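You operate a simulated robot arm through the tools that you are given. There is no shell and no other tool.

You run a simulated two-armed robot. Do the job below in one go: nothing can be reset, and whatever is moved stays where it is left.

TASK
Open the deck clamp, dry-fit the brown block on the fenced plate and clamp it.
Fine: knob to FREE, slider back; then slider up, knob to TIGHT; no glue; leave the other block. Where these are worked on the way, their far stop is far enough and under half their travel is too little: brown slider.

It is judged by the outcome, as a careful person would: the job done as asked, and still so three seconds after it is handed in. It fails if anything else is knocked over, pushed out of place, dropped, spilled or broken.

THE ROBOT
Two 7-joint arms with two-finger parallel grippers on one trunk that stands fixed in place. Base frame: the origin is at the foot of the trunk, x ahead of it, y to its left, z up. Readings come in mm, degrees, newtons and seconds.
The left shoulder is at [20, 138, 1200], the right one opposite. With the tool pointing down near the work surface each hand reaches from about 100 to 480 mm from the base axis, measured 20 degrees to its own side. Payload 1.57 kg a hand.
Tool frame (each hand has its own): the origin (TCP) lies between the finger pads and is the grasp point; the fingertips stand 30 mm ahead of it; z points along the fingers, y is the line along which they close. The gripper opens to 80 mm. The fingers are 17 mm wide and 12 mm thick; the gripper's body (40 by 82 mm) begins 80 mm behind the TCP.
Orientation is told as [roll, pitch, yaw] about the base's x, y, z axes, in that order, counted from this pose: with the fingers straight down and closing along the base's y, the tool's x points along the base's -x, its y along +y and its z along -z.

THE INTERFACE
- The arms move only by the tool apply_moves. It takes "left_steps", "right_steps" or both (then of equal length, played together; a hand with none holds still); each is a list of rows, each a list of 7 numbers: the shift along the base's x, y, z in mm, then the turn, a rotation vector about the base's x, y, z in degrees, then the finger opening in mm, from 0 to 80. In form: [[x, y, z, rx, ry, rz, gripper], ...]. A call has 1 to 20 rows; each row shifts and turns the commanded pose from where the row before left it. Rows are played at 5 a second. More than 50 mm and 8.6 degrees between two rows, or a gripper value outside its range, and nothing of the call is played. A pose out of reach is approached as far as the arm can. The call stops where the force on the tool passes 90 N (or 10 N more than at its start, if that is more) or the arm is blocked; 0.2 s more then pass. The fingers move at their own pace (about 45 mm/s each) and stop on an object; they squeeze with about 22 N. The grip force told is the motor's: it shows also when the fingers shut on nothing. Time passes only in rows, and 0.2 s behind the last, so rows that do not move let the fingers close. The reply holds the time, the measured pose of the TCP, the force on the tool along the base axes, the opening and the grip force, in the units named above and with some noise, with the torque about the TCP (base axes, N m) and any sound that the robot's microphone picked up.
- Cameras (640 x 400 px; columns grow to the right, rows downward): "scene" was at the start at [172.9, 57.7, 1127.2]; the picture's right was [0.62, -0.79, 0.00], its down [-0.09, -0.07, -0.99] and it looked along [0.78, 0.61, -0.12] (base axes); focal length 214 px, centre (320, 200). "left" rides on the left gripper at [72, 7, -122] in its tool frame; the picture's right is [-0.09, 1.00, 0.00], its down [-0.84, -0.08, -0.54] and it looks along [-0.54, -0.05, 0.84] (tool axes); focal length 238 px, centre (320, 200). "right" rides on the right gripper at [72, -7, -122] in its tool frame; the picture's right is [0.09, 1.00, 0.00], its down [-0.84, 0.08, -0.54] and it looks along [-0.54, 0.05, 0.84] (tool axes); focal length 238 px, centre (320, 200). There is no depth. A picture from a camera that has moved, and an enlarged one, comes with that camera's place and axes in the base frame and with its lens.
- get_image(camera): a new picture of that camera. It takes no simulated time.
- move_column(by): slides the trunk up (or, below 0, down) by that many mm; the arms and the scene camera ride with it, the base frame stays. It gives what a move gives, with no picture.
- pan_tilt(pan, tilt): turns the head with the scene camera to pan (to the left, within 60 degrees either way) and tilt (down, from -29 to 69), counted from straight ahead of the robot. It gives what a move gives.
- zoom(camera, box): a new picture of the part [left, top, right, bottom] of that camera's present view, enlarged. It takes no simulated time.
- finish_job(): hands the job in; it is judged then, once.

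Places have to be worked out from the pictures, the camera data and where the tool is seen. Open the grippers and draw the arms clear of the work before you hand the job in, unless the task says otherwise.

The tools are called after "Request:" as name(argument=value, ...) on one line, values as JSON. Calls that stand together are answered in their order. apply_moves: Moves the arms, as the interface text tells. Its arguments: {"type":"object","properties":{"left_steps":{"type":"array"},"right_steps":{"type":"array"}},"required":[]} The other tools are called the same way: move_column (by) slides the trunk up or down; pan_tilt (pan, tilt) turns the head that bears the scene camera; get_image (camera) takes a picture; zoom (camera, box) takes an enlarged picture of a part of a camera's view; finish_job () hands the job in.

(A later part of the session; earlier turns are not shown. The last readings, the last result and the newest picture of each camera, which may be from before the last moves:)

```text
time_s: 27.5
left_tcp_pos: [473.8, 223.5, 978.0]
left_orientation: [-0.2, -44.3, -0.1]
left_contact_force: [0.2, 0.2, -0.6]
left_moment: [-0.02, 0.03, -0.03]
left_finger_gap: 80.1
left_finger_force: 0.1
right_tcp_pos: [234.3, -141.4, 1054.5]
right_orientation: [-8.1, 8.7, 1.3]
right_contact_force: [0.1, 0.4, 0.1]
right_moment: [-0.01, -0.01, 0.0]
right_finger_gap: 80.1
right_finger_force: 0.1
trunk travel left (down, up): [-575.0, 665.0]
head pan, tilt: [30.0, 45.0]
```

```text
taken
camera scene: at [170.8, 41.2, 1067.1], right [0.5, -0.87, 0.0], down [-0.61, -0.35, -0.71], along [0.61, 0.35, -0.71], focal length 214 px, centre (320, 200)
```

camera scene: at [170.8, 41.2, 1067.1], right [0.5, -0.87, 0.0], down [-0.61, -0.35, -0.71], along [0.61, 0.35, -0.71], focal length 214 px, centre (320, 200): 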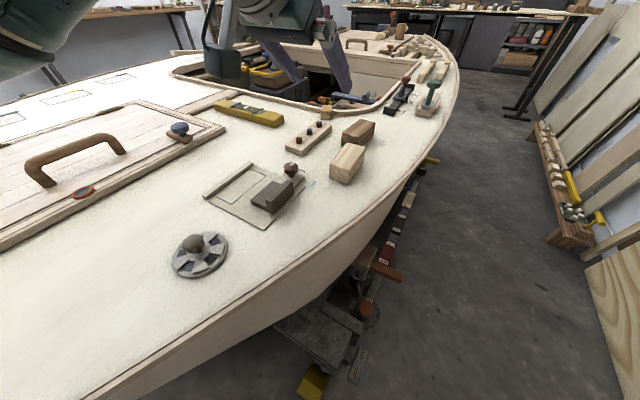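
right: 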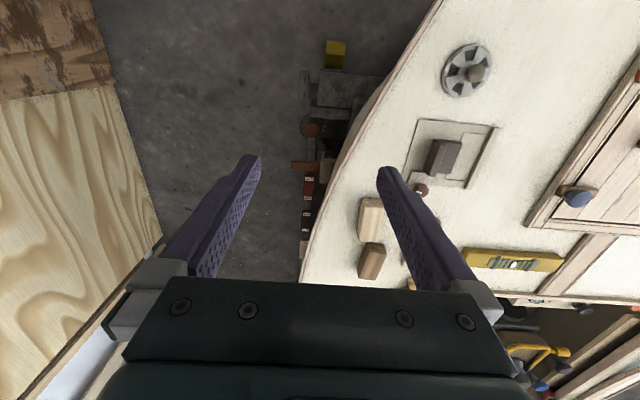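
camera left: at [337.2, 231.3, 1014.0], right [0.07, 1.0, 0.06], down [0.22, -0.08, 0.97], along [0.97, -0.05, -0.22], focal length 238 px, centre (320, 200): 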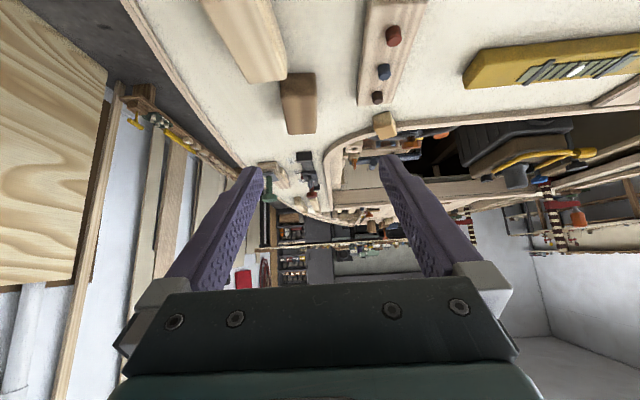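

The tilt works. I'll zoom on the blocks from this view to fix the brown block's place and angle.

Request:
zoom(camera="left", box=[190, 0, 430, 150])

Request:
zoom(camera="scene", box=[300, 90, 400, 190])

```text
2.67 times, centred on (310, 75) of left
camera zoom: at [337.2, 231.3, 1014.0], right [0.07, 1.0, 0.06], down [0.22, -0.08, 0.97], along [0.97, -0.05, -0.22], focal length 636 px, centre (347, 533)
```

zoom: 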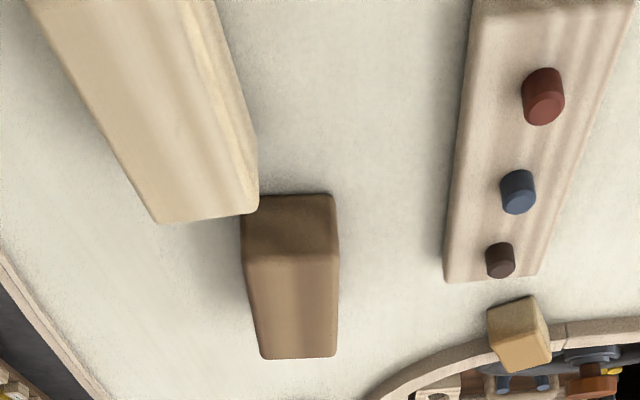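

```text
4.00 times, centred on (350, 140) of scene
camera zoom: at [170.8, 41.2, 1067.1], right [0.5, -0.87, 0.0], down [-0.61, -0.35, -0.71], along [0.61, 0.35, -0.71], focal length 858 px, centre (200, 440)
```

zoom: 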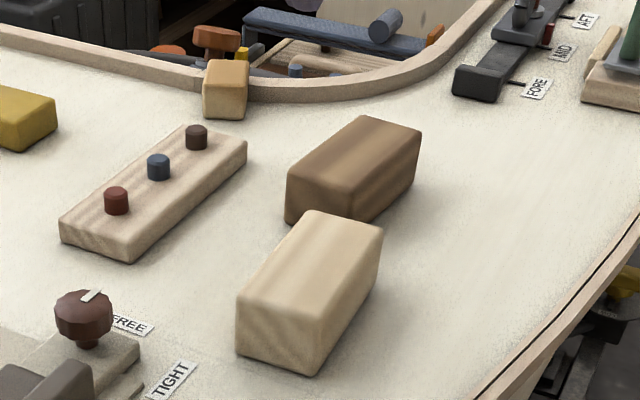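

The brown block has its near end at x≈589, runs y≈179–223 there, and is yawed about −5.5°. That puts its centre near [632, 199], with its top at z≈830. I'll fly the tilted hand toward it, still high, to test reach.

Request:
apply_moves(left_steps=[[16, -3, -4, 0, 0, -0.7, 75], [16, -3, -4, 0, 0, -0.7, 70], [16, -3, -4, 0, 0, -0.7, 70], [16, -3, -4, 0, 0, -0.7, 70], [16, -3, -4, 0, 0, -0.7, 70], [16, -3, -4, 0, 0, -0.7, 70], [15, -3, -4, 0, 0, -0.7, 70], [15, -3, -4, 0, 0, -0.6, 70], [0, 0, 0, 0, 0, 0, 70]])

Request:
get_image(camera="left")

Request:
get_image(camera="scene")

```text
time_s: 29.5
left_tcp_pos: [600.3, 198.8, 946.0]
left_orientation: [-0.2, -44.3, -5.7]
left_contact_force: [-0.2, 0.0, 0.1]
left_moment: [0.01, 0.0, -0.01]
left_finger_gap: 70.1
left_finger_force: 0.0
right_tcp_pos: [235.1, -140.4, 1053.6]
right_orientation: [-8.1, 8.7, 1.3]
right_contact_force: [-0.6, -0.4, -0.2]
right_moment: [0.01, -0.01, -0.01]
right_finger_gap: 80.0
right_finger_force: 0.0
trunk travel left (down, up): [-575.0, 665.0]
head pan, tilt: [30.0, 45.0]
```

```text
taken
camera left: at [464.6, 219.2, 982.0], right [0.17, 0.98, 0.06], down [0.21, -0.1, 0.97], along [0.96, -0.15, -0.22], focal length 238 px, centre (320, 200)
```

left: 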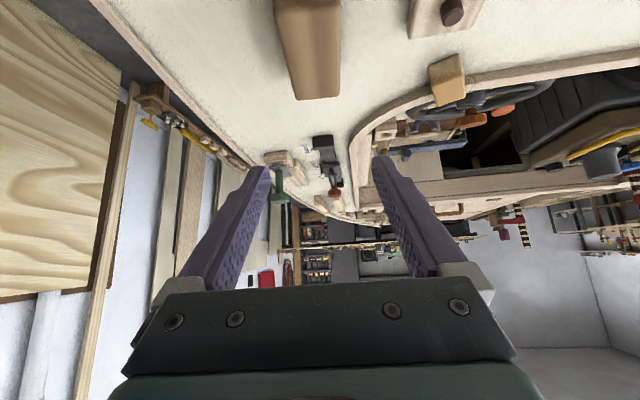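

```text
taken
camera scene: at [170.8, 41.2, 1067.1], right [0.5, -0.87, 0.0], down [-0.61, -0.35, -0.71], along [0.61, 0.35, -0.71], focal length 214 px, centre (320, 200)
```

scene: 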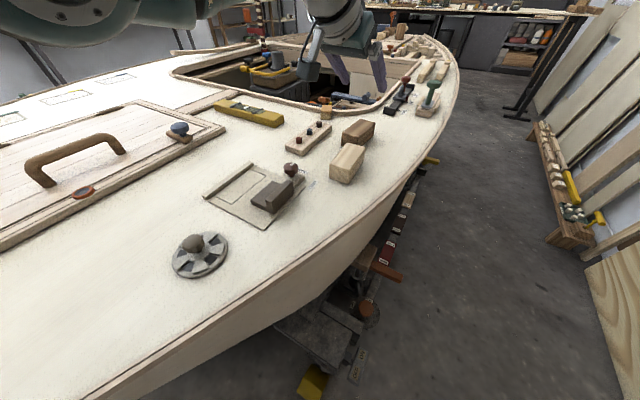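

The reach is fine here. I'll zoom to refine the block's far end from this new vantage.

Request:
zoom(camera="left", box=[240, 0, 400, 110])

Request:
zoom(camera="scene", box=[310, 60, 410, 190])

```text
3.64 times, centred on (320, 55) of left
camera zoom: at [464.6, 219.2, 982.0], right [0.17, 0.98, 0.06], down [0.21, -0.1, 0.97], along [0.96, -0.15, -0.22], focal length 867 px, centre (320, 727)
```

zoom: 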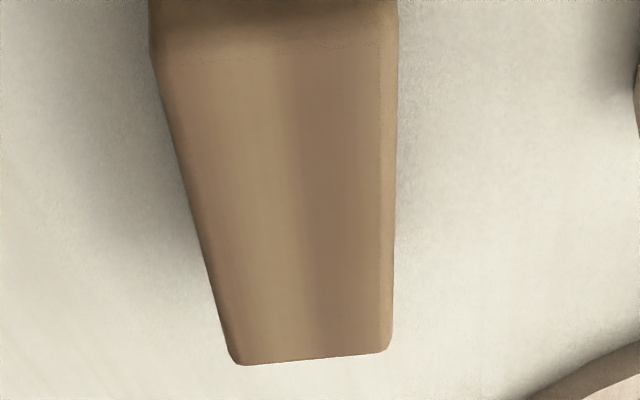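

```text
3.08 times, centred on (360, 125) of scene
camera zoom: at [170.8, 41.2, 1067.1], right [0.5, -0.87, 0.0], down [-0.61, -0.35, -0.71], along [0.61, 0.35, -0.71], focal length 660 px, centre (197, 431)
```

zoom: 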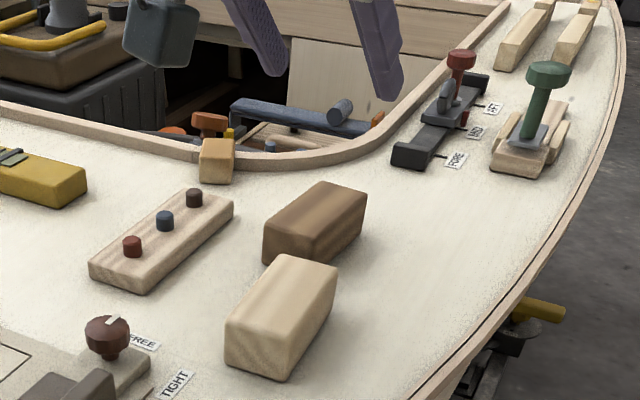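

Refined: block axis from about [589, 200.5] to [673, 192], width 43, yaw −6°. I'll come down in two stages toward TCP [619, 197, 829], checking after the first.

Request:
apply_moves(left_steps=[[10, -1, -15, 0, 0, 0, 70], [9, -1, -15, 0, 0, 0, 70], [0, 0, -15, 0, 0, 0, 70], [0, 0, -15, 0, 0, 0, 70], [0, 0, -10, 0, 0, 0, 70], [0, 0, 0, 0, 0, 0, 70]])

Request:
get_image(camera="left")

Request:
zoom(camera="scene", box=[290, 50, 420, 190])

```text
time_s: 30.9
left_tcp_pos: [592.9, 194.2, 877.0]
left_orientation: [-0.1, -44.3, -5.6]
left_contact_force: [-0.3, 0.4, 0.2]
left_moment: [0.04, 0.04, 0.04]
left_finger_gap: 70.0
left_finger_force: 0.1
left hand out of reach, approached as far as the arm can: row 2, 3, 4, 5
right_tcp_pos: [234.6, -141.1, 1054.5]
right_orientation: [-8.1, 8.7, 1.4]
right_contact_force: [0.1, 0.8, 0.0]
right_moment: [0.02, 0.0, -0.04]
right_finger_gap: 79.9
right_finger_force: 0.1
trunk travel left (down, up): [-575.0, 665.0]
head pan, tilt: [30.0, 45.0]
```

```text
taken
camera left: at [458.3, 213.9, 912.5], right [0.16, 0.98, 0.06], down [0.21, -0.1, 0.97], along [0.96, -0.15, -0.22], focal length 238 px, centre (320, 200)
```

left: 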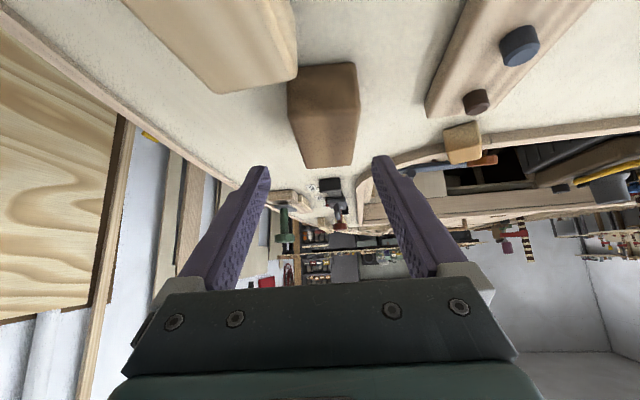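

```text
2.86 times, centred on (355, 120) of scene
camera zoom: at [170.8, 41.2, 1067.1], right [0.5, -0.87, 0.0], down [-0.61, -0.35, -0.71], along [0.61, 0.35, -0.71], focal length 613 px, centre (220, 429)
```

zoom: 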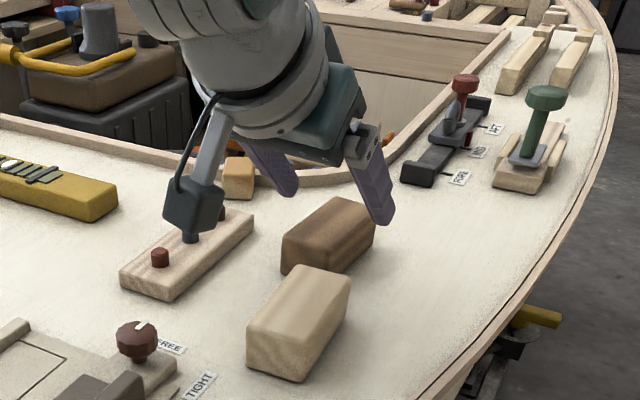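

At this height the arm falls short by about 25 mm, with the shoulder too high above the work. I'll pull the left hand back and up, then check under the right hand before lowering the column.

Request:
apply_moves(left_steps=[[-20, 2, 15, 0, 0, 0, 70], [-20, 2, 20, 0, 0, 0, 70], [-15, 2, 25, 0, 0, 0, 70], [-10, 0, 25, 0, 0, 0, 70], [-10, 0, 25, 0, 0, 0, 70], [-10, 0, 25, 0, 0, 0, 70], [0, 0, 20, 0, 0, 0, 70], [0, 0, 0, 0, 0, 0, 70]])

Request:
get_image(camera="right")

Request:
get_image(camera="scene")

```text
time_s: 32.7
left_tcp_pos: [623.9, 202.9, 1002.4]
left_orientation: [-0.2, -44.3, -5.6]
left_contact_force: [0.4, 0.0, -0.7]
left_moment: [-0.02, 0.02, -0.01]
left_finger_gap: 70.0
left_finger_force: 0.1
left hand out of reach, approached as far as the arm can: row 1, 2, 3, 4, 5, 6
right_tcp_pos: [234.1, -141.1, 1054.7]
right_orientation: [-8.1, 8.7, 1.4]
right_contact_force: [-0.3, 0.1, 0.4]
right_moment: [0.0, 0.0, 0.0]
right_finger_gap: 80.0
right_finger_force: 0.1
trunk travel left (down, up): [-575.0, 665.0]
head pan, tilt: [30.0, 45.0]
```

```text
taken
camera right: at [180.7, -131.0, 1185.1], right [-0.14, 0.98, -0.12], down [0.9, 0.18, 0.39], along [0.41, -0.06, -0.91], focal length 238 px, centre (320, 200)
```

right: 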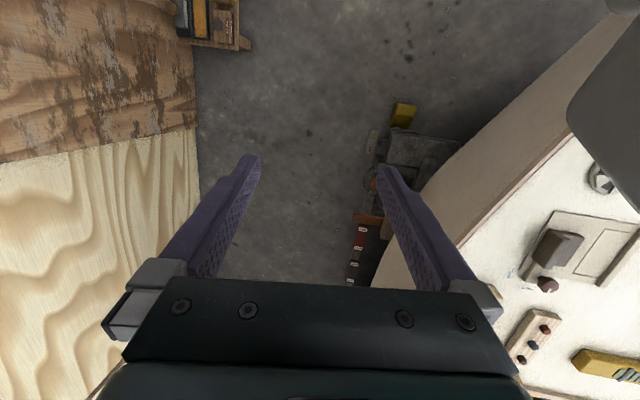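

```text
taken
camera scene: at [170.8, 41.2, 1067.1], right [0.5, -0.87, 0.0], down [-0.61, -0.35, -0.71], along [0.61, 0.35, -0.71], focal length 214 px, centre (320, 200)
```

scene: 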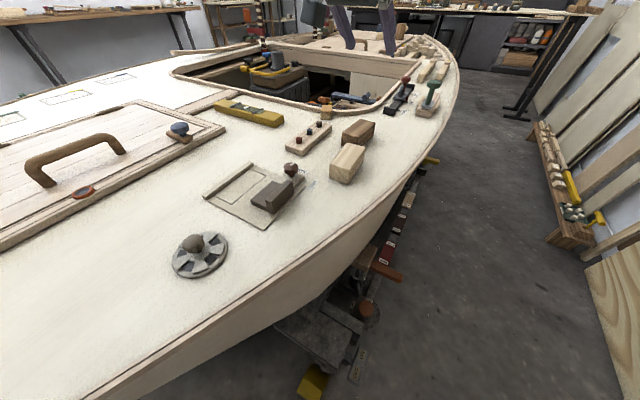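

Under the right hand is only floor. The left hand is at z 1002 with reach improving with height, so I'll lower the column in two steps, raising the hand in between.

Request:
move_column(by=-90)

Request:
get_image(camera="scene")

```text
time_s: 34.0
left_tcp_pos: [624.0, 204.6, 911.4]
left_orientation: [-0.2, -44.3, -5.5]
left_contact_force: [0.4, -0.3, 0.6]
left_moment: [0.02, 0.0, 0.03]
left_finger_gap: 70.1
left_finger_force: 0.1
right_tcp_pos: [234.2, -140.9, 964.2]
right_orientation: [-8.1, 8.6, 1.3]
right_contact_force: [-0.7, 0.5, 0.0]
right_moment: [0.01, 0.0, 0.0]
right_finger_gap: 79.7
right_finger_force: 0.1
trunk travel left (down, up): [-485.0, 755.0]
head pan, tilt: [30.0, 45.0]
```

```text
taken
camera scene: at [170.9, 41.2, 977.1], right [0.5, -0.87, 0.0], down [-0.61, -0.35, -0.71], along [0.61, 0.35, -0.71], focal length 214 px, centre (320, 200)
```

scene: 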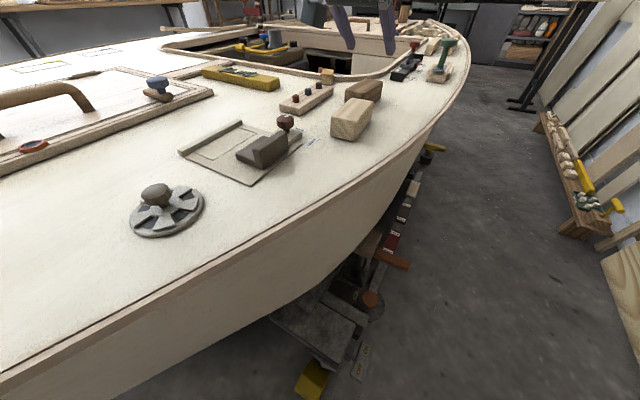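

All clear. I'll raise the hand 70 mm and lower the column another 90.

Request:
apply_moves(left_steps=[[-3, -2, 20, 0, 0, 0, 70], [-3, -2, 25, 0, 0, 0, 70], [0, 0, 25, 0, 0, 0, 70], [0, 0, 0, 0, 0, 0, 70]])

Request:
move_column(by=-90)

Request:
get_image(camera="left")

Request:
get_image(camera="scene")

```text
time_s: 35.0
left_tcp_pos: [622.0, 200.3, 966.6]
left_orientation: [-0.5, -42.6, -5.5]
left_contact_force: [0.3, -0.2, -0.1]
left_moment: [0.03, -0.02, 0.03]
left_finger_gap: 69.8
left_finger_force: 0.1
left hand out of reach, approached as far as the arm can: row 1, 2
right_tcp_pos: [234.2, -140.8, 963.8]
right_orientation: [-8.1, 8.6, 1.3]
right_contact_force: [0.4, -1.1, 0.1]
right_moment: [0.01, 0.0, 0.01]
right_finger_gap: 80.1
right_finger_force: 0.1
trunk travel left (down, up): [-485.0, 755.0]
head pan, tilt: [30.0, 45.0]
```

```text
time_s: 36.2
left_tcp_pos: [621.7, 200.9, 877.7]
left_orientation: [-0.4, -42.9, -5.4]
left_contact_force: [-0.3, -0.3, 0.3]
left_moment: [-0.01, 0.02, 0.01]
left_finger_gap: 69.8
left_finger_force: 0.0
right_tcp_pos: [234.9, -140.7, 872.8]
right_orientation: [-8.1, 8.7, 1.4]
right_contact_force: [-0.4, -0.1, 0.8]
right_moment: [-0.02, 0.01, 0.01]
right_finger_gap: 80.2
right_finger_force: 0.0
trunk travel left (down, up): [-395.0, 845.0]
head pan, tilt: [30.0, 45.0]
```

```text
taken
camera left: at [488.5, 221.2, 916.9], right [0.17, 0.98, 0.06], down [0.24, -0.1, 0.97], along [0.96, -0.15, -0.25], focal length 238 px, centre (320, 200)
```

left: 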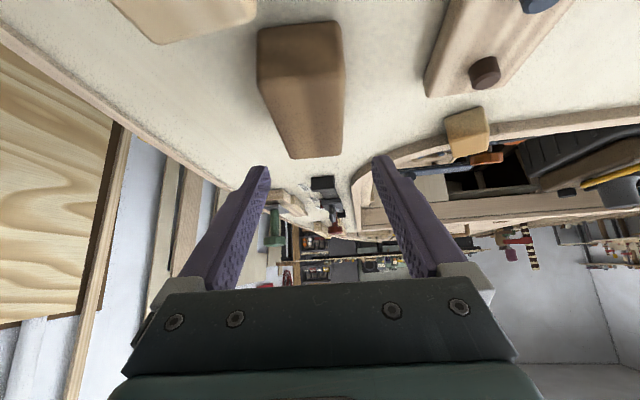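

```text
taken
camera scene: at [170.9, 41.2, 887.1], right [0.5, -0.87, 0.0], down [-0.61, -0.35, -0.71], along [0.61, 0.35, -0.71], focal length 214 px, centre (320, 200)
```

scene: 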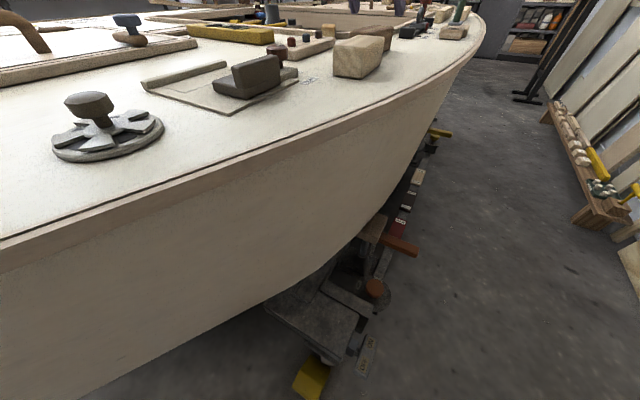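

Now the block is between the fingers: its axis runs from about [586, 201] to [675, 190.5]. I'll go to TCP [608, 198.5, 829], which is inside the reach and grips past the block's near end.

Request:
apply_moves(left_steps=[[-7, -1, 0, 0, 0, 0, 70], [-7, -1.2, -4, 0, 0, -0.8, 70], [0, 0, -10, 0, 0, 0, 70], [0, 0, -10, 0, 0, 0, 70], [0, 0, -5, 0, 0, 0, 70], [0, 0, 0, 0, 0, 0, 70]])

Request:
get_image(camera="left")

Request:
zoom(camera="scene", box=[260, 0, 460, 90])

```text
time_s: 37.6
left_tcp_pos: [626.7, 200.0, 864.4]
left_orientation: [-0.2, -44.2, -6.4]
left_contact_force: [0.2, -0.1, -0.2]
left_moment: [0.01, 0.01, 0.02]
left_finger_gap: 70.0
left_finger_force: 0.1
left hand out of reach, approached as far as the arm can: row 1, 2
right_tcp_pos: [234.5, -140.6, 874.0]
right_orientation: [-8.0, 8.7, 1.4]
right_contact_force: [0.0, -0.8, 0.3]
right_moment: [0.0, 0.02, 0.0]
right_finger_gap: 79.9
right_finger_force: 0.0
trunk travel left (down, up): [-395.0, 845.0]
head pan, tilt: [30.0, 45.0]
```

```text
taken
camera left: at [491.5, 221.3, 900.9], right [0.18, 0.98, 0.06], down [0.21, -0.1, 0.97], along [0.96, -0.16, -0.23], focal length 238 px, centre (320, 200)
```

left: 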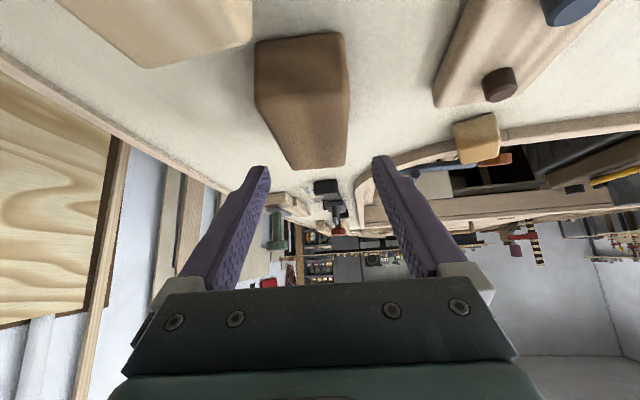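

```text
3.20 times, centred on (360, 45) of scene
camera zoom: at [170.8, 41.2, 887.1], right [0.5, -0.87, 0.0], down [-0.61, -0.35, -0.71], along [0.61, 0.35, -0.71], focal length 686 px, centre (192, 696)
```

zoom: 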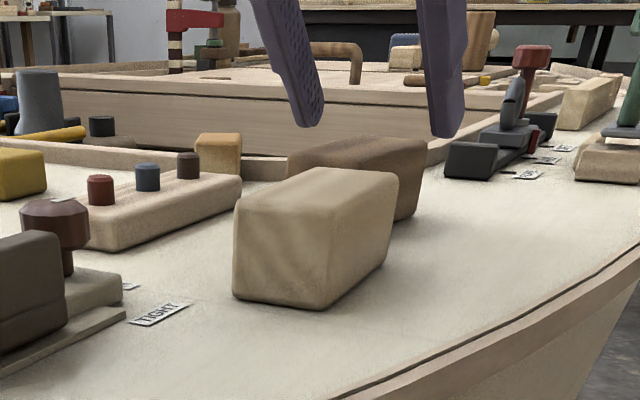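

The arm is now truly at [627, 200, 864] and in reach, with the block centred between the fingers. I'll finish the approach to [616, 198, 829].

Request:
apply_moves(left_steps=[[-5.5, -1, -8, 0, 0, 0, 70], [-5, -1, -8, 0, 0, 0, 70], [0, 0, -8, 0, 0, 0, 70], [0, 0, -6, 0, 0, 0, 70], [0, 0, -5, 0, 0, 0, 70], [0, 0, 0, 0, 0, 0, 70]])

Request:
get_image(camera="left")

Request:
zoom(camera="scene", box=[260, 0, 460, 90])

```text
time_s: 39.0
left_tcp_pos: [625.8, 197.9, 829.1]
left_orientation: [-0.2, -44.2, -6.4]
left_contact_force: [0.0, 0.1, -0.2]
left_moment: [0.03, 0.02, -0.03]
left_finger_gap: 69.9
left_finger_force: 0.1
left hand out of reach, approached as far as the arm can: row 1, 2
right_tcp_pos: [234.2, -141.2, 874.4]
right_orientation: [-8.1, 8.7, 1.4]
right_contact_force: [0.3, -0.6, 0.3]
right_moment: [0.0, 0.0, 0.0]
right_finger_gap: 80.0
right_finger_force: 0.0
trunk travel left (down, up): [-395.0, 845.0]
head pan, tilt: [30.0, 45.0]
```

```text
taken
camera left: at [490.8, 219.7, 864.6], right [0.18, 0.98, 0.06], down [0.21, -0.1, 0.97], along [0.96, -0.16, -0.23], focal length 238 px, centre (320, 200)
```

left: 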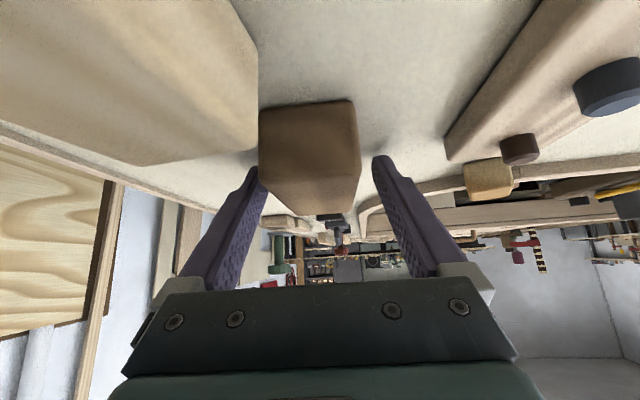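

```text
3.20 times, centred on (360, 45) of scene
camera zoom: at [170.8, 41.2, 887.1], right [0.5, -0.87, 0.0], down [-0.61, -0.35, -0.71], along [0.61, 0.35, -0.71], focal length 686 px, centre (192, 696)
```

zoom: 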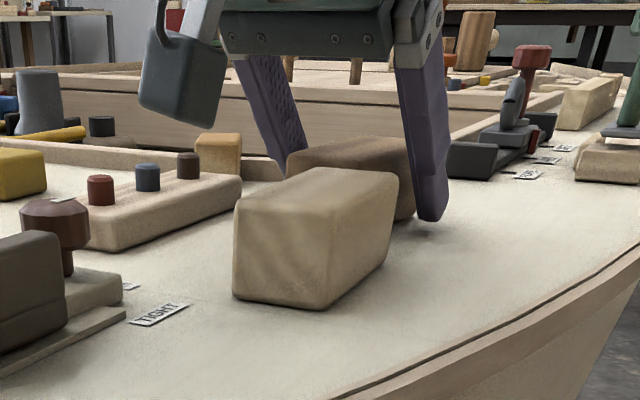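

The fingers straddle the block with tips just above the deck and no contact force. I'll close gently.

Request:
apply_moves(left_steps=[[0, 0, 0, 0, 0, 0, 55], [0, 0, 0, 0, 0, 0, 48], [0, 0, 0, 0, 0, 0, 40], [0, 0, 0, 0, 0, 0, 30], [0, 0, 0, 0, 0, 0, 30]])

Request:
get_image(camera="left")

```text
time_s: 40.2
left_tcp_pos: [625.9, 198.1, 829.3]
left_orientation: [-0.2, -44.3, -6.5]
left_contact_force: [-0.1, 0.1, -0.8]
left_moment: [0.01, -0.03, 0.0]
left_finger_gap: 43.7
left_finger_force: 22.4
right_tcp_pos: [234.5, -141.2, 874.2]
right_orientation: [-8.1, 8.7, 1.3]
right_contact_force: [-0.3, 0.6, 0.1]
right_moment: [0.05, 0.05, 0.03]
right_finger_gap: 80.0
right_finger_force: 0.0
trunk travel left (down, up): [-395.0, 845.0]
head pan, tilt: [30.0, 45.0]
```

```text
taken
camera left: at [490.8, 219.7, 864.8], right [0.18, 0.98, 0.06], down [0.21, -0.1, 0.97], along [0.96, -0.16, -0.23], focal length 238 px, centre (320, 200)
```

left: 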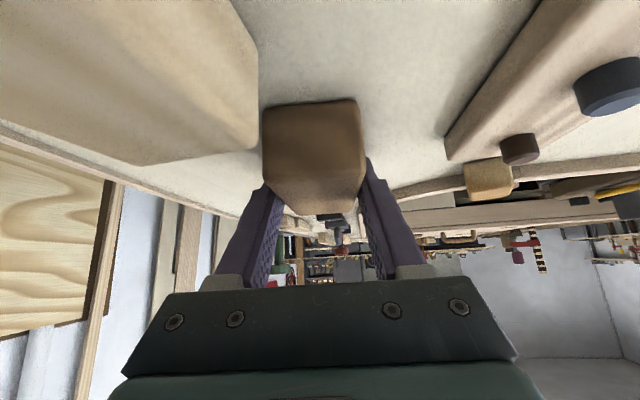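

Gripped at 43.7 mm with 22 N. I'll lift straight up and check the hold.

Request:
apply_moves(left_steps=[[0, 0, 5, 0, 0, 0, 30], [0, 0, 10, 0, 0, 0, 30], [0, 0, 15, 0, 0, 0, 30], [0, 0, 20, 0, 0, 0, 30], [-5, 0, 20, 0, 0, 0, 30], [-5, 0, 20, 0, 0, 0, 30], [-5, 0, 10, 0, 0, 0, 30], [0, 0, 0, 0, 0, 0, 30]])

Request:
get_image(camera="left")

Request:
get_image(camera="scene")

```text
time_s: 42.2
left_tcp_pos: [612.2, 198.5, 878.0]
left_orientation: [-0.8, -39.2, -6.4]
left_contact_force: [-0.1, 0.2, -1.2]
left_moment: [0.01, -0.02, 0.02]
left_finger_gap: 43.5
left_finger_force: 22.4
left hand out of reach, approached as far as the arm can: row 5, 7
right_tcp_pos: [233.6, -140.7, 873.2]
right_orientation: [-8.1, 8.8, 1.5]
right_contact_force: [0.6, -0.3, -0.3]
right_moment: [-0.01, -0.01, -0.01]
right_finger_gap: 79.9
right_finger_force: 0.1
trunk travel left (down, up): [-395.0, 845.0]
head pan, tilt: [30.0, 45.0]
stopped in row 8 (left hand): the arm was blocked; the commanded pose is now the measured one
```

```text
taken
camera left: at [480.9, 220.8, 924.7], right [0.19, 0.98, 0.05], down [0.3, -0.1, 0.95], along [0.94, -0.17, -0.31], focal length 238 px, centre (320, 200)
```

left: 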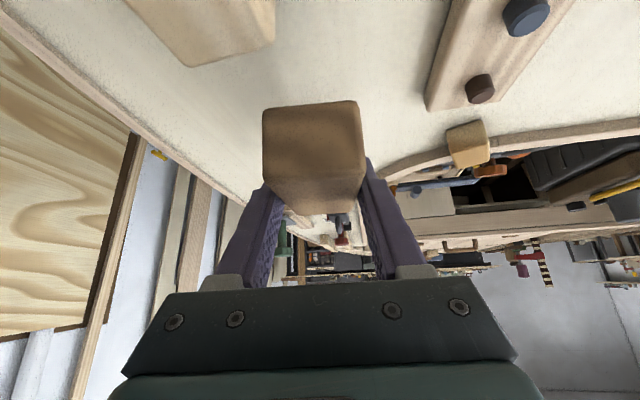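

```text
taken
camera scene: at [170.7, 41.1, 887.1], right [0.5, -0.87, 0.0], down [-0.61, -0.35, -0.71], along [0.61, 0.35, -0.71], focal length 214 px, centre (320, 200)
```

scene: 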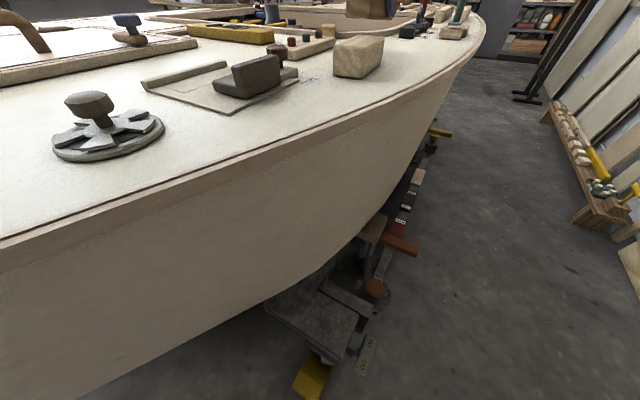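

The block is held and has risen about 49 mm before the arm reached its limit. Raising the column lifts everything vertically, so I'll do that.

Request:
move_column(by=100)

Request:
get_image(camera="left")

Request:
get_image(camera="scene")

```text
time_s: 43.6
left_tcp_pos: [610.7, 198.5, 976.0]
left_orientation: [-0.8, -39.1, -6.2]
left_contact_force: [0.2, -0.4, -1.0]
left_moment: [-0.06, 0.0, -0.02]
left_finger_gap: 43.7
left_finger_force: 22.3
right_tcp_pos: [235.0, -141.6, 974.5]
right_orientation: [-8.1, 8.8, 1.4]
right_contact_force: [1.1, -0.8, 0.7]
right_moment: [-0.02, -0.01, 0.0]
right_finger_gap: 79.9
right_finger_force: 0.0
trunk travel left (down, up): [-495.0, 745.0]
head pan, tilt: [30.0, 45.0]
```

```text
taken
camera left: at [480.9, 220.7, 1024.9], right [0.19, 0.98, 0.05], down [0.3, -0.1, 0.95], along [0.94, -0.17, -0.31], focal length 238 px, centre (320, 200)
```

left: 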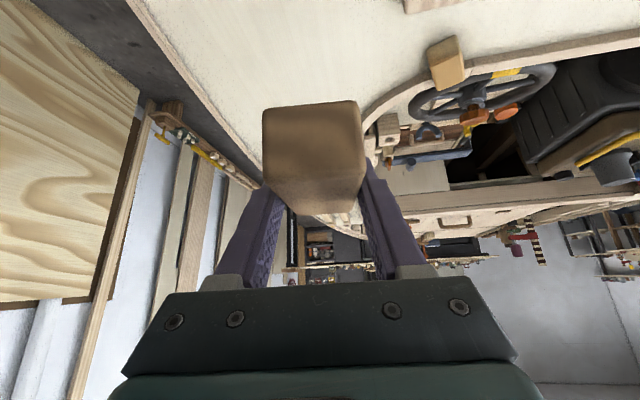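

```text
taken
camera scene: at [170.6, 41.2, 987.0], right [0.5, -0.87, 0.0], down [-0.61, -0.35, -0.71], along [0.61, 0.35, -0.71], focal length 214 px, centre (320, 200)
```

scene: 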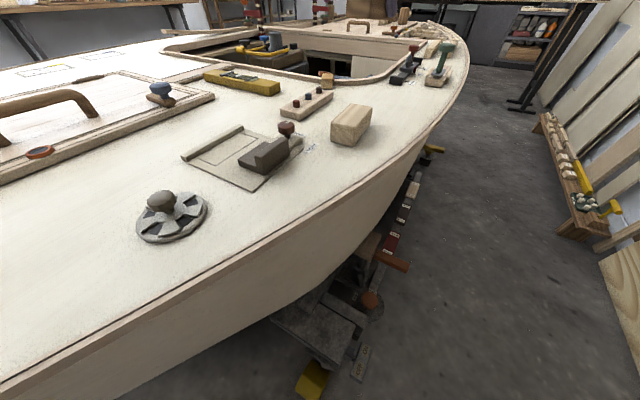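

The block is safely held about 150 mm up. The tilted fingers would foul the fence and slider, so I'll set the block down on the free deck left of the fence, around [320, 405], and regrip it vertically and higher. First I'll return the column to its original height.

Request:
move_column(by=80)

Request:
apply_moves(left_steps=[[-20, 10, -5, 0, 0, 0.6, 30], [-20, 13, -8, 0, 0, 0.6, 30], [-20, 14, -8, 0, 0, 0.6, 30], [-20, 14, -8, 0, 0, 0.6, 30], [-20, 14, -8, 0, -1, 0.6, 30], [-20, 14, -8, 0, -1, 0.6, 30], [-20, 14, -8, 0, -1, 0.6, 30], [-20, 14, -8, 0, -1, 0.6, 30], [-20, 14, -8, 0, -1, 0.6, 30], [-20, 14, -8, 0, 0, 0.6, 30], [0, 0, 0, 0, 0, 0, 30]])

Request:
get_image(camera="left")

Request:
get_image(camera="scene")

```text
time_s: 44.7
left_tcp_pos: [612.0, 199.3, 1056.8]
left_orientation: [-0.9, -39.1, -6.3]
left_contact_force: [-0.5, 0.0, -0.5]
left_moment: [0.0, 0.0, -0.01]
left_finger_gap: 43.4
left_finger_force: 22.4
right_tcp_pos: [233.8, -140.1, 1053.9]
right_orientation: [-8.1, 8.6, 1.4]
right_contact_force: [-0.2, 0.4, 0.2]
right_moment: [0.02, 0.02, -0.02]
right_finger_gap: 80.2
right_finger_force: 0.0
trunk travel left (down, up): [-575.0, 665.0]
head pan, tilt: [30.0, 45.0]
```

```text
time_s: 47.1
left_tcp_pos: [587.4, 370.0, 973.8]
left_orientation: [-0.4, -44.3, -0.5]
left_contact_force: [0.5, 0.5, -1.2]
left_moment: [-0.01, 0.01, 0.01]
left_finger_gap: 43.5
left_finger_force: 22.2
left hand out of reach, approached as far as the arm can: row 1, 2, 3, 4, 5, 6, 7, 8, 9, 10
right_tcp_pos: [235.1, -141.4, 1054.8]
right_orientation: [-8.1, 8.7, 1.3]
right_contact_force: [-0.7, -0.3, -0.1]
right_moment: [0.01, 0.03, 0.02]
right_finger_gap: 80.3
right_finger_force: 0.0
trunk travel left (down, up): [-575.0, 665.0]
head pan, tilt: [30.0, 45.0]
```

```text
taken
camera left: at [450.2, 378.6, 1010.1], right [0.08, 1.0, 0.06], down [0.22, -0.07, 0.97], along [0.97, -0.07, -0.23], focal length 238 px, centre (320, 200)
```

left: 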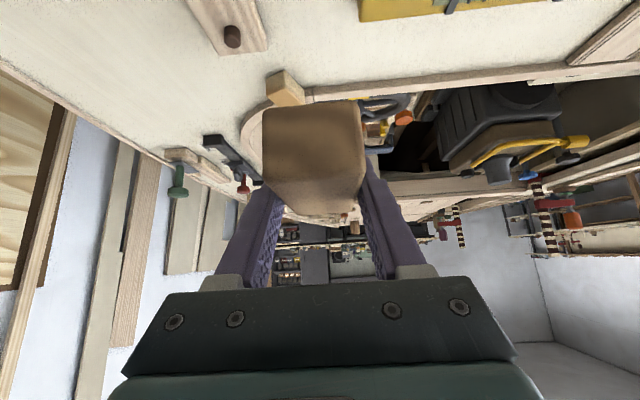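

```text
taken
camera scene: at [170.7, 41.2, 1067.1], right [0.5, -0.87, 0.0], down [-0.61, -0.35, -0.71], along [0.61, 0.35, -0.71], focal length 214 px, centre (320, 200)
```

scene: 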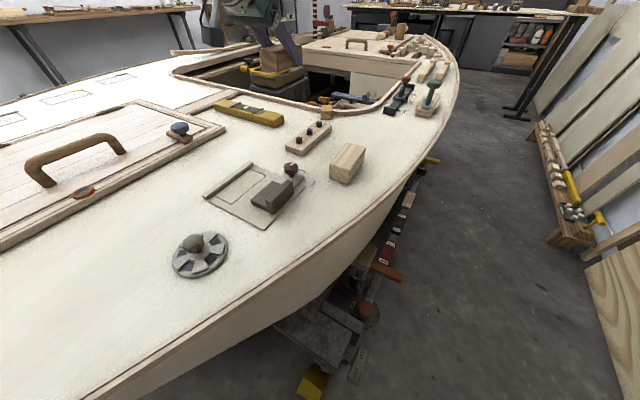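

The measured hand is at [587, 370, 974] and the commanded pose still lies beyond reach. I'll keep drawing it back along −x and watch the result.

Request:
apply_moves(left_steps=[[-20, 0, 0, 0, 0, 0, 30], [-20, 0, 0, 0, 0, 0, 30], [-20, 0, 0, 0, 0, 0, 30], [-20, 0, 0, 0, 0, 0, 30], [-20, 0, 0, 0, 0, 0, 30], [-20, 0, 0, 0, 0, 0, 30], [0, 0, 0, 0, 0, 0, 30]])

```text
time_s: 48.7
left_tcp_pos: [558.8, 417.6, 953.5]
left_orientation: [-0.6, -44.1, -0.6]
left_contact_force: [0.6, -0.3, -1.1]
left_moment: [0.0, 0.01, 0.02]
left_finger_gap: 43.6
left_finger_force: 22.1
left hand out of reach, approached as far as the arm can: row 1, 2, 3, 4, 5, 6
right_tcp_pos: [235.2, -141.0, 1053.9]
right_orientation: [-8.1, 8.8, 1.3]
right_contact_force: [0.5, 0.1, 0.4]
right_moment: [-0.03, -0.01, 0.0]
right_finger_gap: 79.9
right_finger_force: 0.1
trunk travel left (down, up): [-575.0, 665.0]
head pan, tilt: [30.0, 45.0]
```

Request:
apply_moves(left_steps=[[0, 0, 0, 0, 0, 0, 30], [0, 0, 0, 0, 0, 0, 30], [0, 0, 0, 0, 0, 0, 30]])

```text
time_s: 49.5
left_tcp_pos: [559.2, 417.1, 954.8]
left_orientation: [-0.5, -44.2, -0.5]
left_contact_force: [0.0, -0.8, -0.3]
left_moment: [-0.03, 0.0, -0.04]
left_finger_gap: 43.7
left_finger_force: 22.3
right_tcp_pos: [233.0, -140.3, 1053.8]
right_orientation: [-8.1, 8.7, 1.3]
right_contact_force: [0.2, 0.7, 0.3]
right_moment: [0.0, 0.03, 0.01]
right_finger_gap: 79.7
right_finger_force: 0.0
trunk travel left (down, up): [-575.0, 665.0]
head pan, tilt: [30.0, 45.0]
```

Only tangential motion is taking effect, so the arm seems stretched nearly straight (a singular pose). I'll try larger steps directly inward along the shoulder–wrist line.

Request:
apply_moves(left_steps=[[-38, -26, 10, 0, 0, 0, 30], [-38, -26, 10, 0, 0, 0, 30], [0, 0, 0, 0, 0, 0, 30]])

Request:
pan_tilt(pan=45, tilt=5)

Request:
get_image(camera="scene")

```text
time_s: 50.3
left_tcp_pos: [560.6, 412.1, 954.4]
left_orientation: [-0.5, -44.2, -0.4]
left_contact_force: [-0.2, -1.0, -0.5]
left_moment: [0.0, -0.03, -0.04]
left_finger_gap: 43.8
left_finger_force: 22.1
left hand out of reach, approached as far as the arm can: row 1, 2
right_tcp_pos: [234.8, -140.3, 1053.8]
right_orientation: [-8.1, 8.8, 1.4]
right_contact_force: [0.0, -0.4, 0.0]
right_moment: [0.01, 0.0, 0.01]
right_finger_gap: 80.2
right_finger_force: 0.0
trunk travel left (down, up): [-575.0, 665.0]
head pan, tilt: [30.0, 45.0]
```

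```text
time_s: 51.4
left_tcp_pos: [560.8, 412.5, 955.9]
left_orientation: [-0.4, -44.2, -0.5]
left_contact_force: [0.5, -0.1, -0.6]
left_moment: [0.02, -0.01, 0.0]
left_finger_gap: 43.4
left_finger_force: 21.9
right_tcp_pos: [235.3, -140.5, 1054.9]
right_orientation: [-8.0, 8.7, 1.4]
right_contact_force: [-0.6, 0.5, -0.1]
right_moment: [-0.01, 0.01, 0.0]
right_finger_gap: 80.1
right_finger_force: 0.1
trunk travel left (down, up): [-575.0, 665.0]
head pan, tilt: [45.0, 5.0]
```

```text
taken
camera scene: at [165.3, 65.4, 1130.0], right [0.71, -0.71, 0.0], down [-0.06, -0.06, -1.0], along [0.7, 0.7, -0.09], focal length 214 px, centre (320, 200)
```

scene: 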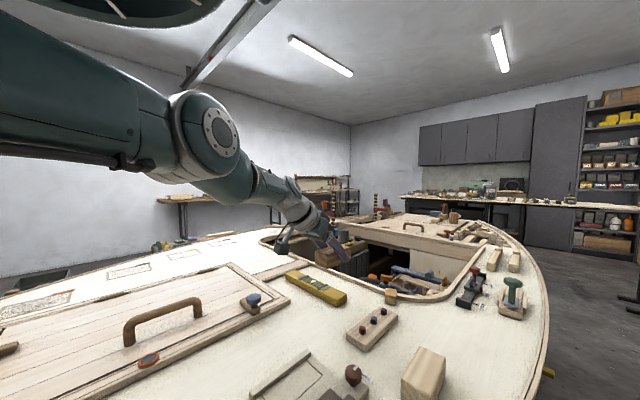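

The picture shows the left arm extended with the block still held well clear of everything. Progress inward was slow, but a bend should build up, so I'll command more rows directly inward.

Request:
apply_moves(left_steps=[[-20, -15, 4, 0, 0, 0, 30], [-20, -15, 4, 0, 0, 0, 30], [-20, -15, 4, 0, 0, 0, 30], [-20, -15, 4, 0, 0, 0, 30], [-20, -15, 4, 0, 0, 0, 30], [-20, -15, 4, 0, 0, 0, 30], [0, 0, 0, 0, 0, 0, 30]])

```text
time_s: 53.0
left_tcp_pos: [561.9, 414.0, 954.1]
left_orientation: [-0.5, -44.3, -0.6]
left_contact_force: [-0.6, 0.0, -0.9]
left_moment: [0.03, 0.01, 0.05]
left_finger_gap: 43.3
left_finger_force: 21.7
left hand out of reach, approached as far as the arm can: row 1, 2, 3, 4, 5, 6
right_tcp_pos: [233.0, -140.3, 1055.2]
right_orientation: [-8.1, 8.8, 1.4]
right_contact_force: [0.1, -0.1, -1.0]
right_moment: [0.0, -0.01, -0.03]
right_finger_gap: 80.0
right_finger_force: 0.0
trunk travel left (down, up): [-575.0, 665.0]
head pan, tilt: [45.0, 5.0]
```

No radial progress. I'll probe other directions with small moves: first straight up, then a pitch change toward vertical.

Request:
apply_moves(left_steps=[[0, 0, 15, 0, 0, 0, 30], [0, 0, 15, 0, 0, 0, 30], [0, 0, 0, 0, 0, 0, 30]])

Request:
apply_moves(left_steps=[[0, 0, 0, 0, 4, 0, 30], [0, 0, 0, 0, 4, 0, 30], [0, 0, 0, 0, 0, 0, 30]])

```text
time_s: 53.8
left_tcp_pos: [566.3, 414.2, 984.0]
left_orientation: [-0.5, -44.2, -0.6]
left_contact_force: [-0.8, 0.5, -1.3]
left_moment: [-0.06, -0.04, -0.03]
left_finger_gap: 43.6
left_finger_force: 22.7
left hand out of reach, approached as far as the arm can: row 1
right_tcp_pos: [233.1, -140.1, 1053.1]
right_orientation: [-8.1, 8.7, 1.4]
right_contact_force: [0.0, 0.2, -0.1]
right_moment: [-0.03, -0.01, 0.04]
right_finger_gap: 80.2
right_finger_force: 0.1
trunk travel left (down, up): [-575.0, 665.0]
head pan, tilt: [45.0, 5.0]
```

```text
time_s: 54.6
left_tcp_pos: [553.3, 405.9, 984.2]
left_orientation: [-0.6, -36.2, -0.5]
left_contact_force: [-0.3, -0.4, -1.1]
left_moment: [0.02, -0.01, 0.01]
left_finger_gap: 43.6
left_finger_force: 21.6
left hand out of reach, approached as far as the arm can: row 1, 2
right_tcp_pos: [234.5, -140.2, 1053.4]
right_orientation: [-8.1, 8.7, 1.4]
right_contact_force: [0.5, -0.2, 0.3]
right_moment: [-0.03, 0.01, 0.01]
right_finger_gap: 80.1
right_finger_force: 0.0
trunk travel left (down, up): [-575.0, 665.0]
head pan, tilt: [45.0, 5.0]
```

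Rotating toward vertical did move the hand inward. I'll continue pitching up to vertical while commanding inward motion.

Request:
apply_moves(left_steps=[[-20, -10, 3, 0, 6, 0, 30], [-20, -10, 3, 0, 6, 0, 30], [-20, -10, 3, 0, 6, 0, 30], [-20, -10, 3, 0, 6, 0, 30], [-20, -10, 3, 0, 6, 0, 30], [-20, -10, 3, 0, 6, 0, 30], [0, 0, 0, 0, 0, 0, 30]])

Request:
get_image(camera="scene")

```text
time_s: 56.2
left_tcp_pos: [451.6, 359.1, 1001.4]
left_orientation: [-0.8, -0.1, -0.3]
left_contact_force: [0.1, 0.3, -1.1]
left_moment: [-0.06, 0.0, 0.0]
left_finger_gap: 43.4
left_finger_force: 21.2
left hand out of reach, approached as far as the arm can: row 1, 2, 3, 4, 5
right_tcp_pos: [234.7, -140.6, 1052.8]
right_orientation: [-8.1, 8.7, 1.5]
right_contact_force: [0.3, -0.3, 0.1]
right_moment: [0.02, 0.0, 0.02]
right_finger_gap: 80.0
right_finger_force: 0.1
trunk travel left (down, up): [-575.0, 665.0]
head pan, tilt: [45.0, 5.0]
```

```text
taken
camera scene: at [165.3, 65.4, 1130.1], right [0.71, -0.71, 0.0], down [-0.06, -0.06, -1.0], along [0.7, 0.7, -0.09], focal length 214 px, centre (320, 200)
```

scene: 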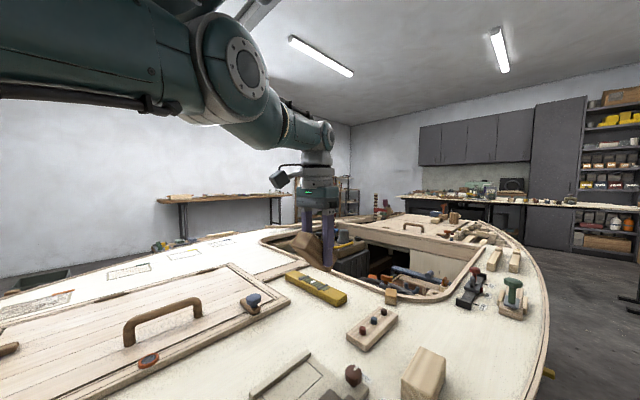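

The last row was reachable, and the hand is now vertical at [452, 359, 1001]. I'll continue inward, heading toward [340, 350].

Request:
apply_moves(left_steps=[[-15, -5, 0, 0, 0, 0, 30], [-15, -5, 0, 0, 0, 0, 30], [-15, 0, 0, 0, 0, 0, 30], [-15, 0, 0, 0, 0, 0, 30], [0, 0, 0, 0, 0, 0, 30]])

```text
time_s: 57.4
left_tcp_pos: [449.7, 365.3, 1001.6]
left_orientation: [-0.9, -0.1, -0.4]
left_contact_force: [-0.4, -0.6, -1.6]
left_moment: [0.02, -0.01, 0.0]
left_finger_gap: 43.5
left_finger_force: 22.0
left hand out of reach, approached as far as the arm can: row 1, 2, 3, 4
right_tcp_pos: [234.9, -140.4, 1053.6]
right_orientation: [-8.1, 8.7, 1.5]
right_contact_force: [1.0, 0.1, 0.1]
right_moment: [0.0, 0.0, 0.0]
right_finger_gap: 79.8
right_finger_force: 0.1
trunk travel left (down, up): [-575.0, 665.0]
head pan, tilt: [45.0, 5.0]
```

Moving sideways-tangentially in the elbow's bending plane should flex the elbow. I'll go down 60 mm, slightly inward, while still well above the deck.

Request:
apply_moves(left_steps=[[0, 0, -15, 0, 0, 0, 30], [0, 0, -15, 0, 0, 0, 30], [-3, -2, -15, 0, 0, 0, 30], [-5, -3, -12, 0, 0, 0, 30], [0, 0, 0, 0, 0, 0, 30]])

```text
time_s: 58.6
left_tcp_pos: [448.0, 363.9, 946.0]
left_orientation: [-0.8, -0.1, -0.3]
left_contact_force: [-0.6, -0.6, -0.4]
left_moment: [-0.03, -0.04, 0.02]
left_finger_gap: 43.6
left_finger_force: 21.9
left hand out of reach, approached as far as the arm can: row 3, 4
right_tcp_pos: [234.8, -141.2, 1054.7]
right_orientation: [-8.1, 8.8, 1.4]
right_contact_force: [0.3, 0.0, -0.3]
right_moment: [0.03, -0.01, 0.01]
right_finger_gap: 79.9
right_finger_force: 0.1
trunk travel left (down, up): [-575.0, 665.0]
head pan, tilt: [45.0, 5.0]
```

Request:
apply_moves(left_steps=[[0, -20, 0, 0, 0, 0, 30], [0, -20, 0, 0, 0, 0, 30], [0, -20, 0, 0, 0, 0, 30], [0, -20, 0, 0, 0, 0, 30], [-10, 0, 0, 0, 0, 0, 30], [-10, 0, 0, 0, 0, 0, 30], [0, 0, 0, 0, 0, 0, 30]])

```text
time_s: 60.2
left_tcp_pos: [468.7, 290.6, 943.1]
left_orientation: [-0.7, -0.1, -0.4]
left_contact_force: [-0.5, -0.1, -0.1]
left_moment: [-0.05, -0.04, -0.01]
left_finger_gap: 43.7
left_finger_force: 22.3
left hand out of reach, approached as far as the arm can: row 1, 2, 3, 4, 5, 6
right_tcp_pos: [233.7, -140.9, 1054.2]
right_orientation: [-8.1, 8.7, 1.4]
right_contact_force: [0.0, -0.7, -0.6]
right_moment: [0.0, -0.03, 0.05]
right_finger_gap: 80.3
right_finger_force: 0.1
trunk travel left (down, up): [-575.0, 665.0]
head pan, tilt: [45.0, 5.0]
```

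Still sliding on the reach boundary. A small radial step needs a large elbow change there, so I'll try very small inward steps.

Request:
apply_moves(left_steps=[[-1, -0.3, 0, 0, 0, 0, 30], [-1, -0.3, 0, 0, 0, 0, 30], [-1, -0.3, 0, 0, 0, 0, 30], [-1.5, -0.5, 0, 0, 0, 0, 30], [-1.5, -0.5, 0, 0, 0, 0, 30], [-2, -0.7, 0, 0, 0, 0, 30], [-2, -0.7, 0, 0, 0, 0, 30], [-3, -1, 0, 0, 0, 0, 30], [-3, -1, 0, 0, 0, 0, 30], [-5, -1.5, 0, 0, 0, 0, 30], [-5, -1.5, 0, 0, 0, 0, 30], [0, 0, 0, 0, 0, 0, 30]])

```text
time_s: 62.8
left_tcp_pos: [469.2, 288.2, 941.3]
left_orientation: [-0.7, -0.2, -0.4]
left_contact_force: [0.1, 0.4, -1.1]
left_moment: [0.01, 0.02, -0.04]
left_finger_gap: 43.6
left_finger_force: 22.2
left hand out of reach, approached as far as the arm can: row 4, 6, 8, 9, 10, 11
right_tcp_pos: [234.2, -141.6, 1053.7]
right_orientation: [-8.1, 8.6, 1.4]
right_contact_force: [0.0, -0.1, 0.2]
right_moment: [-0.03, 0.01, -0.05]
right_finger_gap: 79.9
right_finger_force: 0.1
trunk travel left (down, up): [-575.0, 665.0]
head pan, tilt: [45.0, 5.0]
```

Still no motion, so the elbow really is locked straight. I'll try adding pitch (fingers toward the robot), which the elbow itself must share, together with an inward wrist shift.

Request:
apply_moves(left_steps=[[-42, -4, 5, 0, 8.5, 0, 30], [-42, -4, 8, 0, 8.5, 0, 30], [0, 0, 0, 0, 0, 0, 30]])

```text
time_s: 63.6
left_tcp_pos: [408.2, 284.3, 950.9]
left_orientation: [-0.8, 17.0, -0.5]
left_contact_force: [0.1, -0.5, -1.1]
left_moment: [0.02, 0.03, -0.03]
left_finger_gap: 43.6
left_finger_force: 21.9
left hand out of reach, approached as far as the arm can: row 1, 2
right_tcp_pos: [233.1, -141.7, 1054.0]
right_orientation: [-8.2, 8.7, 1.4]
right_contact_force: [0.1, 0.7, -0.3]
right_moment: [0.01, -0.01, 0.0]
right_finger_gap: 80.0
right_finger_force: 0.2
trunk travel left (down, up): [-575.0, 665.0]
head pan, tilt: [45.0, 5.0]
```

The wrist stayed exactly where it was. I'll test large combined steps — up plus inward, then down plus inward.

Request:
apply_moves(left_steps=[[-28, -9, 40, 0, 0, 0, 30], [0, 0, 0, 0, 0, 0, 30]])

Request:
apply_moves(left_steps=[[-28, -9, -40, 0, 0, 0, 30], [0, 0, 0, 0, 0, 0, 30]])

```text
time_s: 64.2
left_tcp_pos: [412.6, 281.7, 991.3]
left_orientation: [-0.9, 16.9, -0.4]
left_contact_force: [-0.2, 0.3, -0.1]
left_moment: [-0.02, -0.01, 0.02]
left_finger_gap: 43.6
left_finger_force: 22.1
left hand out of reach, approached as far as the arm can: row 1
right_tcp_pos: [234.9, -140.3, 1054.4]
right_orientation: [-8.1, 8.6, 1.5]
right_contact_force: [-1.2, -0.7, -0.2]
right_moment: [0.0, 0.01, -0.03]
right_finger_gap: 79.8
right_finger_force: 0.0
trunk travel left (down, up): [-575.0, 665.0]
head pan, tilt: [45.0, 5.0]
```

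```text
time_s: 64.8
left_tcp_pos: [409.3, 275.8, 946.6]
left_orientation: [-0.9, 16.8, -0.4]
left_contact_force: [0.2, -0.2, -1.0]
left_moment: [0.0, 0.01, -0.03]
left_finger_gap: 43.7
left_finger_force: 22.3
left hand out of reach, approached as far as the arm can: row 1
right_tcp_pos: [234.2, -140.0, 1053.2]
right_orientation: [-8.1, 8.7, 1.4]
right_contact_force: [-0.4, 1.1, -1.0]
right_moment: [0.01, -0.01, 0.02]
right_finger_gap: 80.1
right_finger_force: 0.0
trunk travel left (down, up): [-575.0, 665.0]
head pan, tilt: [45.0, 5.0]
```

Both slid tangentially. Next probe: large lateral-plus-inward steps to the right and then to the left.

Request:
apply_moves(left_steps=[[-13.8, -46.8, 0, 0, 0, 0, 30], [0, 0, 0, 0, 0, 0, 30]])

Request:
apply_moves(left_steps=[[-39, 29, 0, 0, 0, 0, 30], [0, 0, 0, 0, 0, 0, 30]])

Request:
apply_moves(left_steps=[[0, 0, 0, 0, 0, 8, 30], [0, 0, 0, 0, 0, 8, 30], [-20, -7, 0, 0, 0, 8, 30], [-20, -7, 0, 0, 0, 0, 30], [0, 0, 0, 0, 0, 0, 30]])

```text
time_s: 65.4
left_tcp_pos: [414.4, 231.5, 947.1]
left_orientation: [-1.1, 16.8, -0.4]
left_contact_force: [-0.5, -0.1, -0.6]
left_moment: [0.02, -0.01, -0.01]
left_finger_gap: 43.6
left_finger_force: 21.8
left hand out of reach, approached as far as the arm can: row 1
right_tcp_pos: [235.0, -140.1, 1053.9]
right_orientation: [-8.1, 8.8, 1.4]
right_contact_force: [0.1, 0.4, 0.0]
right_moment: [-0.01, -0.02, 0.03]
right_finger_gap: 80.1
right_finger_force: 0.0
trunk travel left (down, up): [-575.0, 665.0]
head pan, tilt: [45.0, 5.0]
```

```text
time_s: 66.0
left_tcp_pos: [410.8, 267.1, 939.8]
left_orientation: [-0.9, 16.9, -0.5]
left_contact_force: [-0.9, 0.6, -0.7]
left_moment: [0.04, -0.03, 0.04]
left_finger_gap: 43.4
left_finger_force: 21.9
left hand out of reach, approached as far as the arm can: row 1
right_tcp_pos: [233.3, -139.9, 1052.8]
right_orientation: [-8.1, 8.6, 1.4]
right_contact_force: [0.5, 0.3, -0.8]
right_moment: [-0.01, 0.0, 0.0]
right_finger_gap: 79.9
right_finger_force: 0.0
trunk travel left (down, up): [-575.0, 665.0]
head pan, tilt: [45.0, 5.0]
```

```text
time_s: 67.2
left_tcp_pos: [414.5, 259.9, 936.0]
left_orientation: [-0.9, 16.8, 23.8]
left_contact_force: [0.0, -0.2, -0.2]
left_moment: [-0.01, 0.03, -0.01]
left_finger_gap: 43.7
left_finger_force: 22.0
left hand out of reach, approached as far as the arm can: row 3, 4
right_tcp_pos: [234.5, -140.3, 1053.0]
right_orientation: [-8.1, 8.7, 1.4]
right_contact_force: [0.2, 0.7, 0.3]
right_moment: [0.01, 0.0, 0.0]
right_finger_gap: 80.1
right_finger_force: 0.2
trunk travel left (down, up): [-575.0, 665.0]
head pan, tilt: [45.0, 5.0]
```

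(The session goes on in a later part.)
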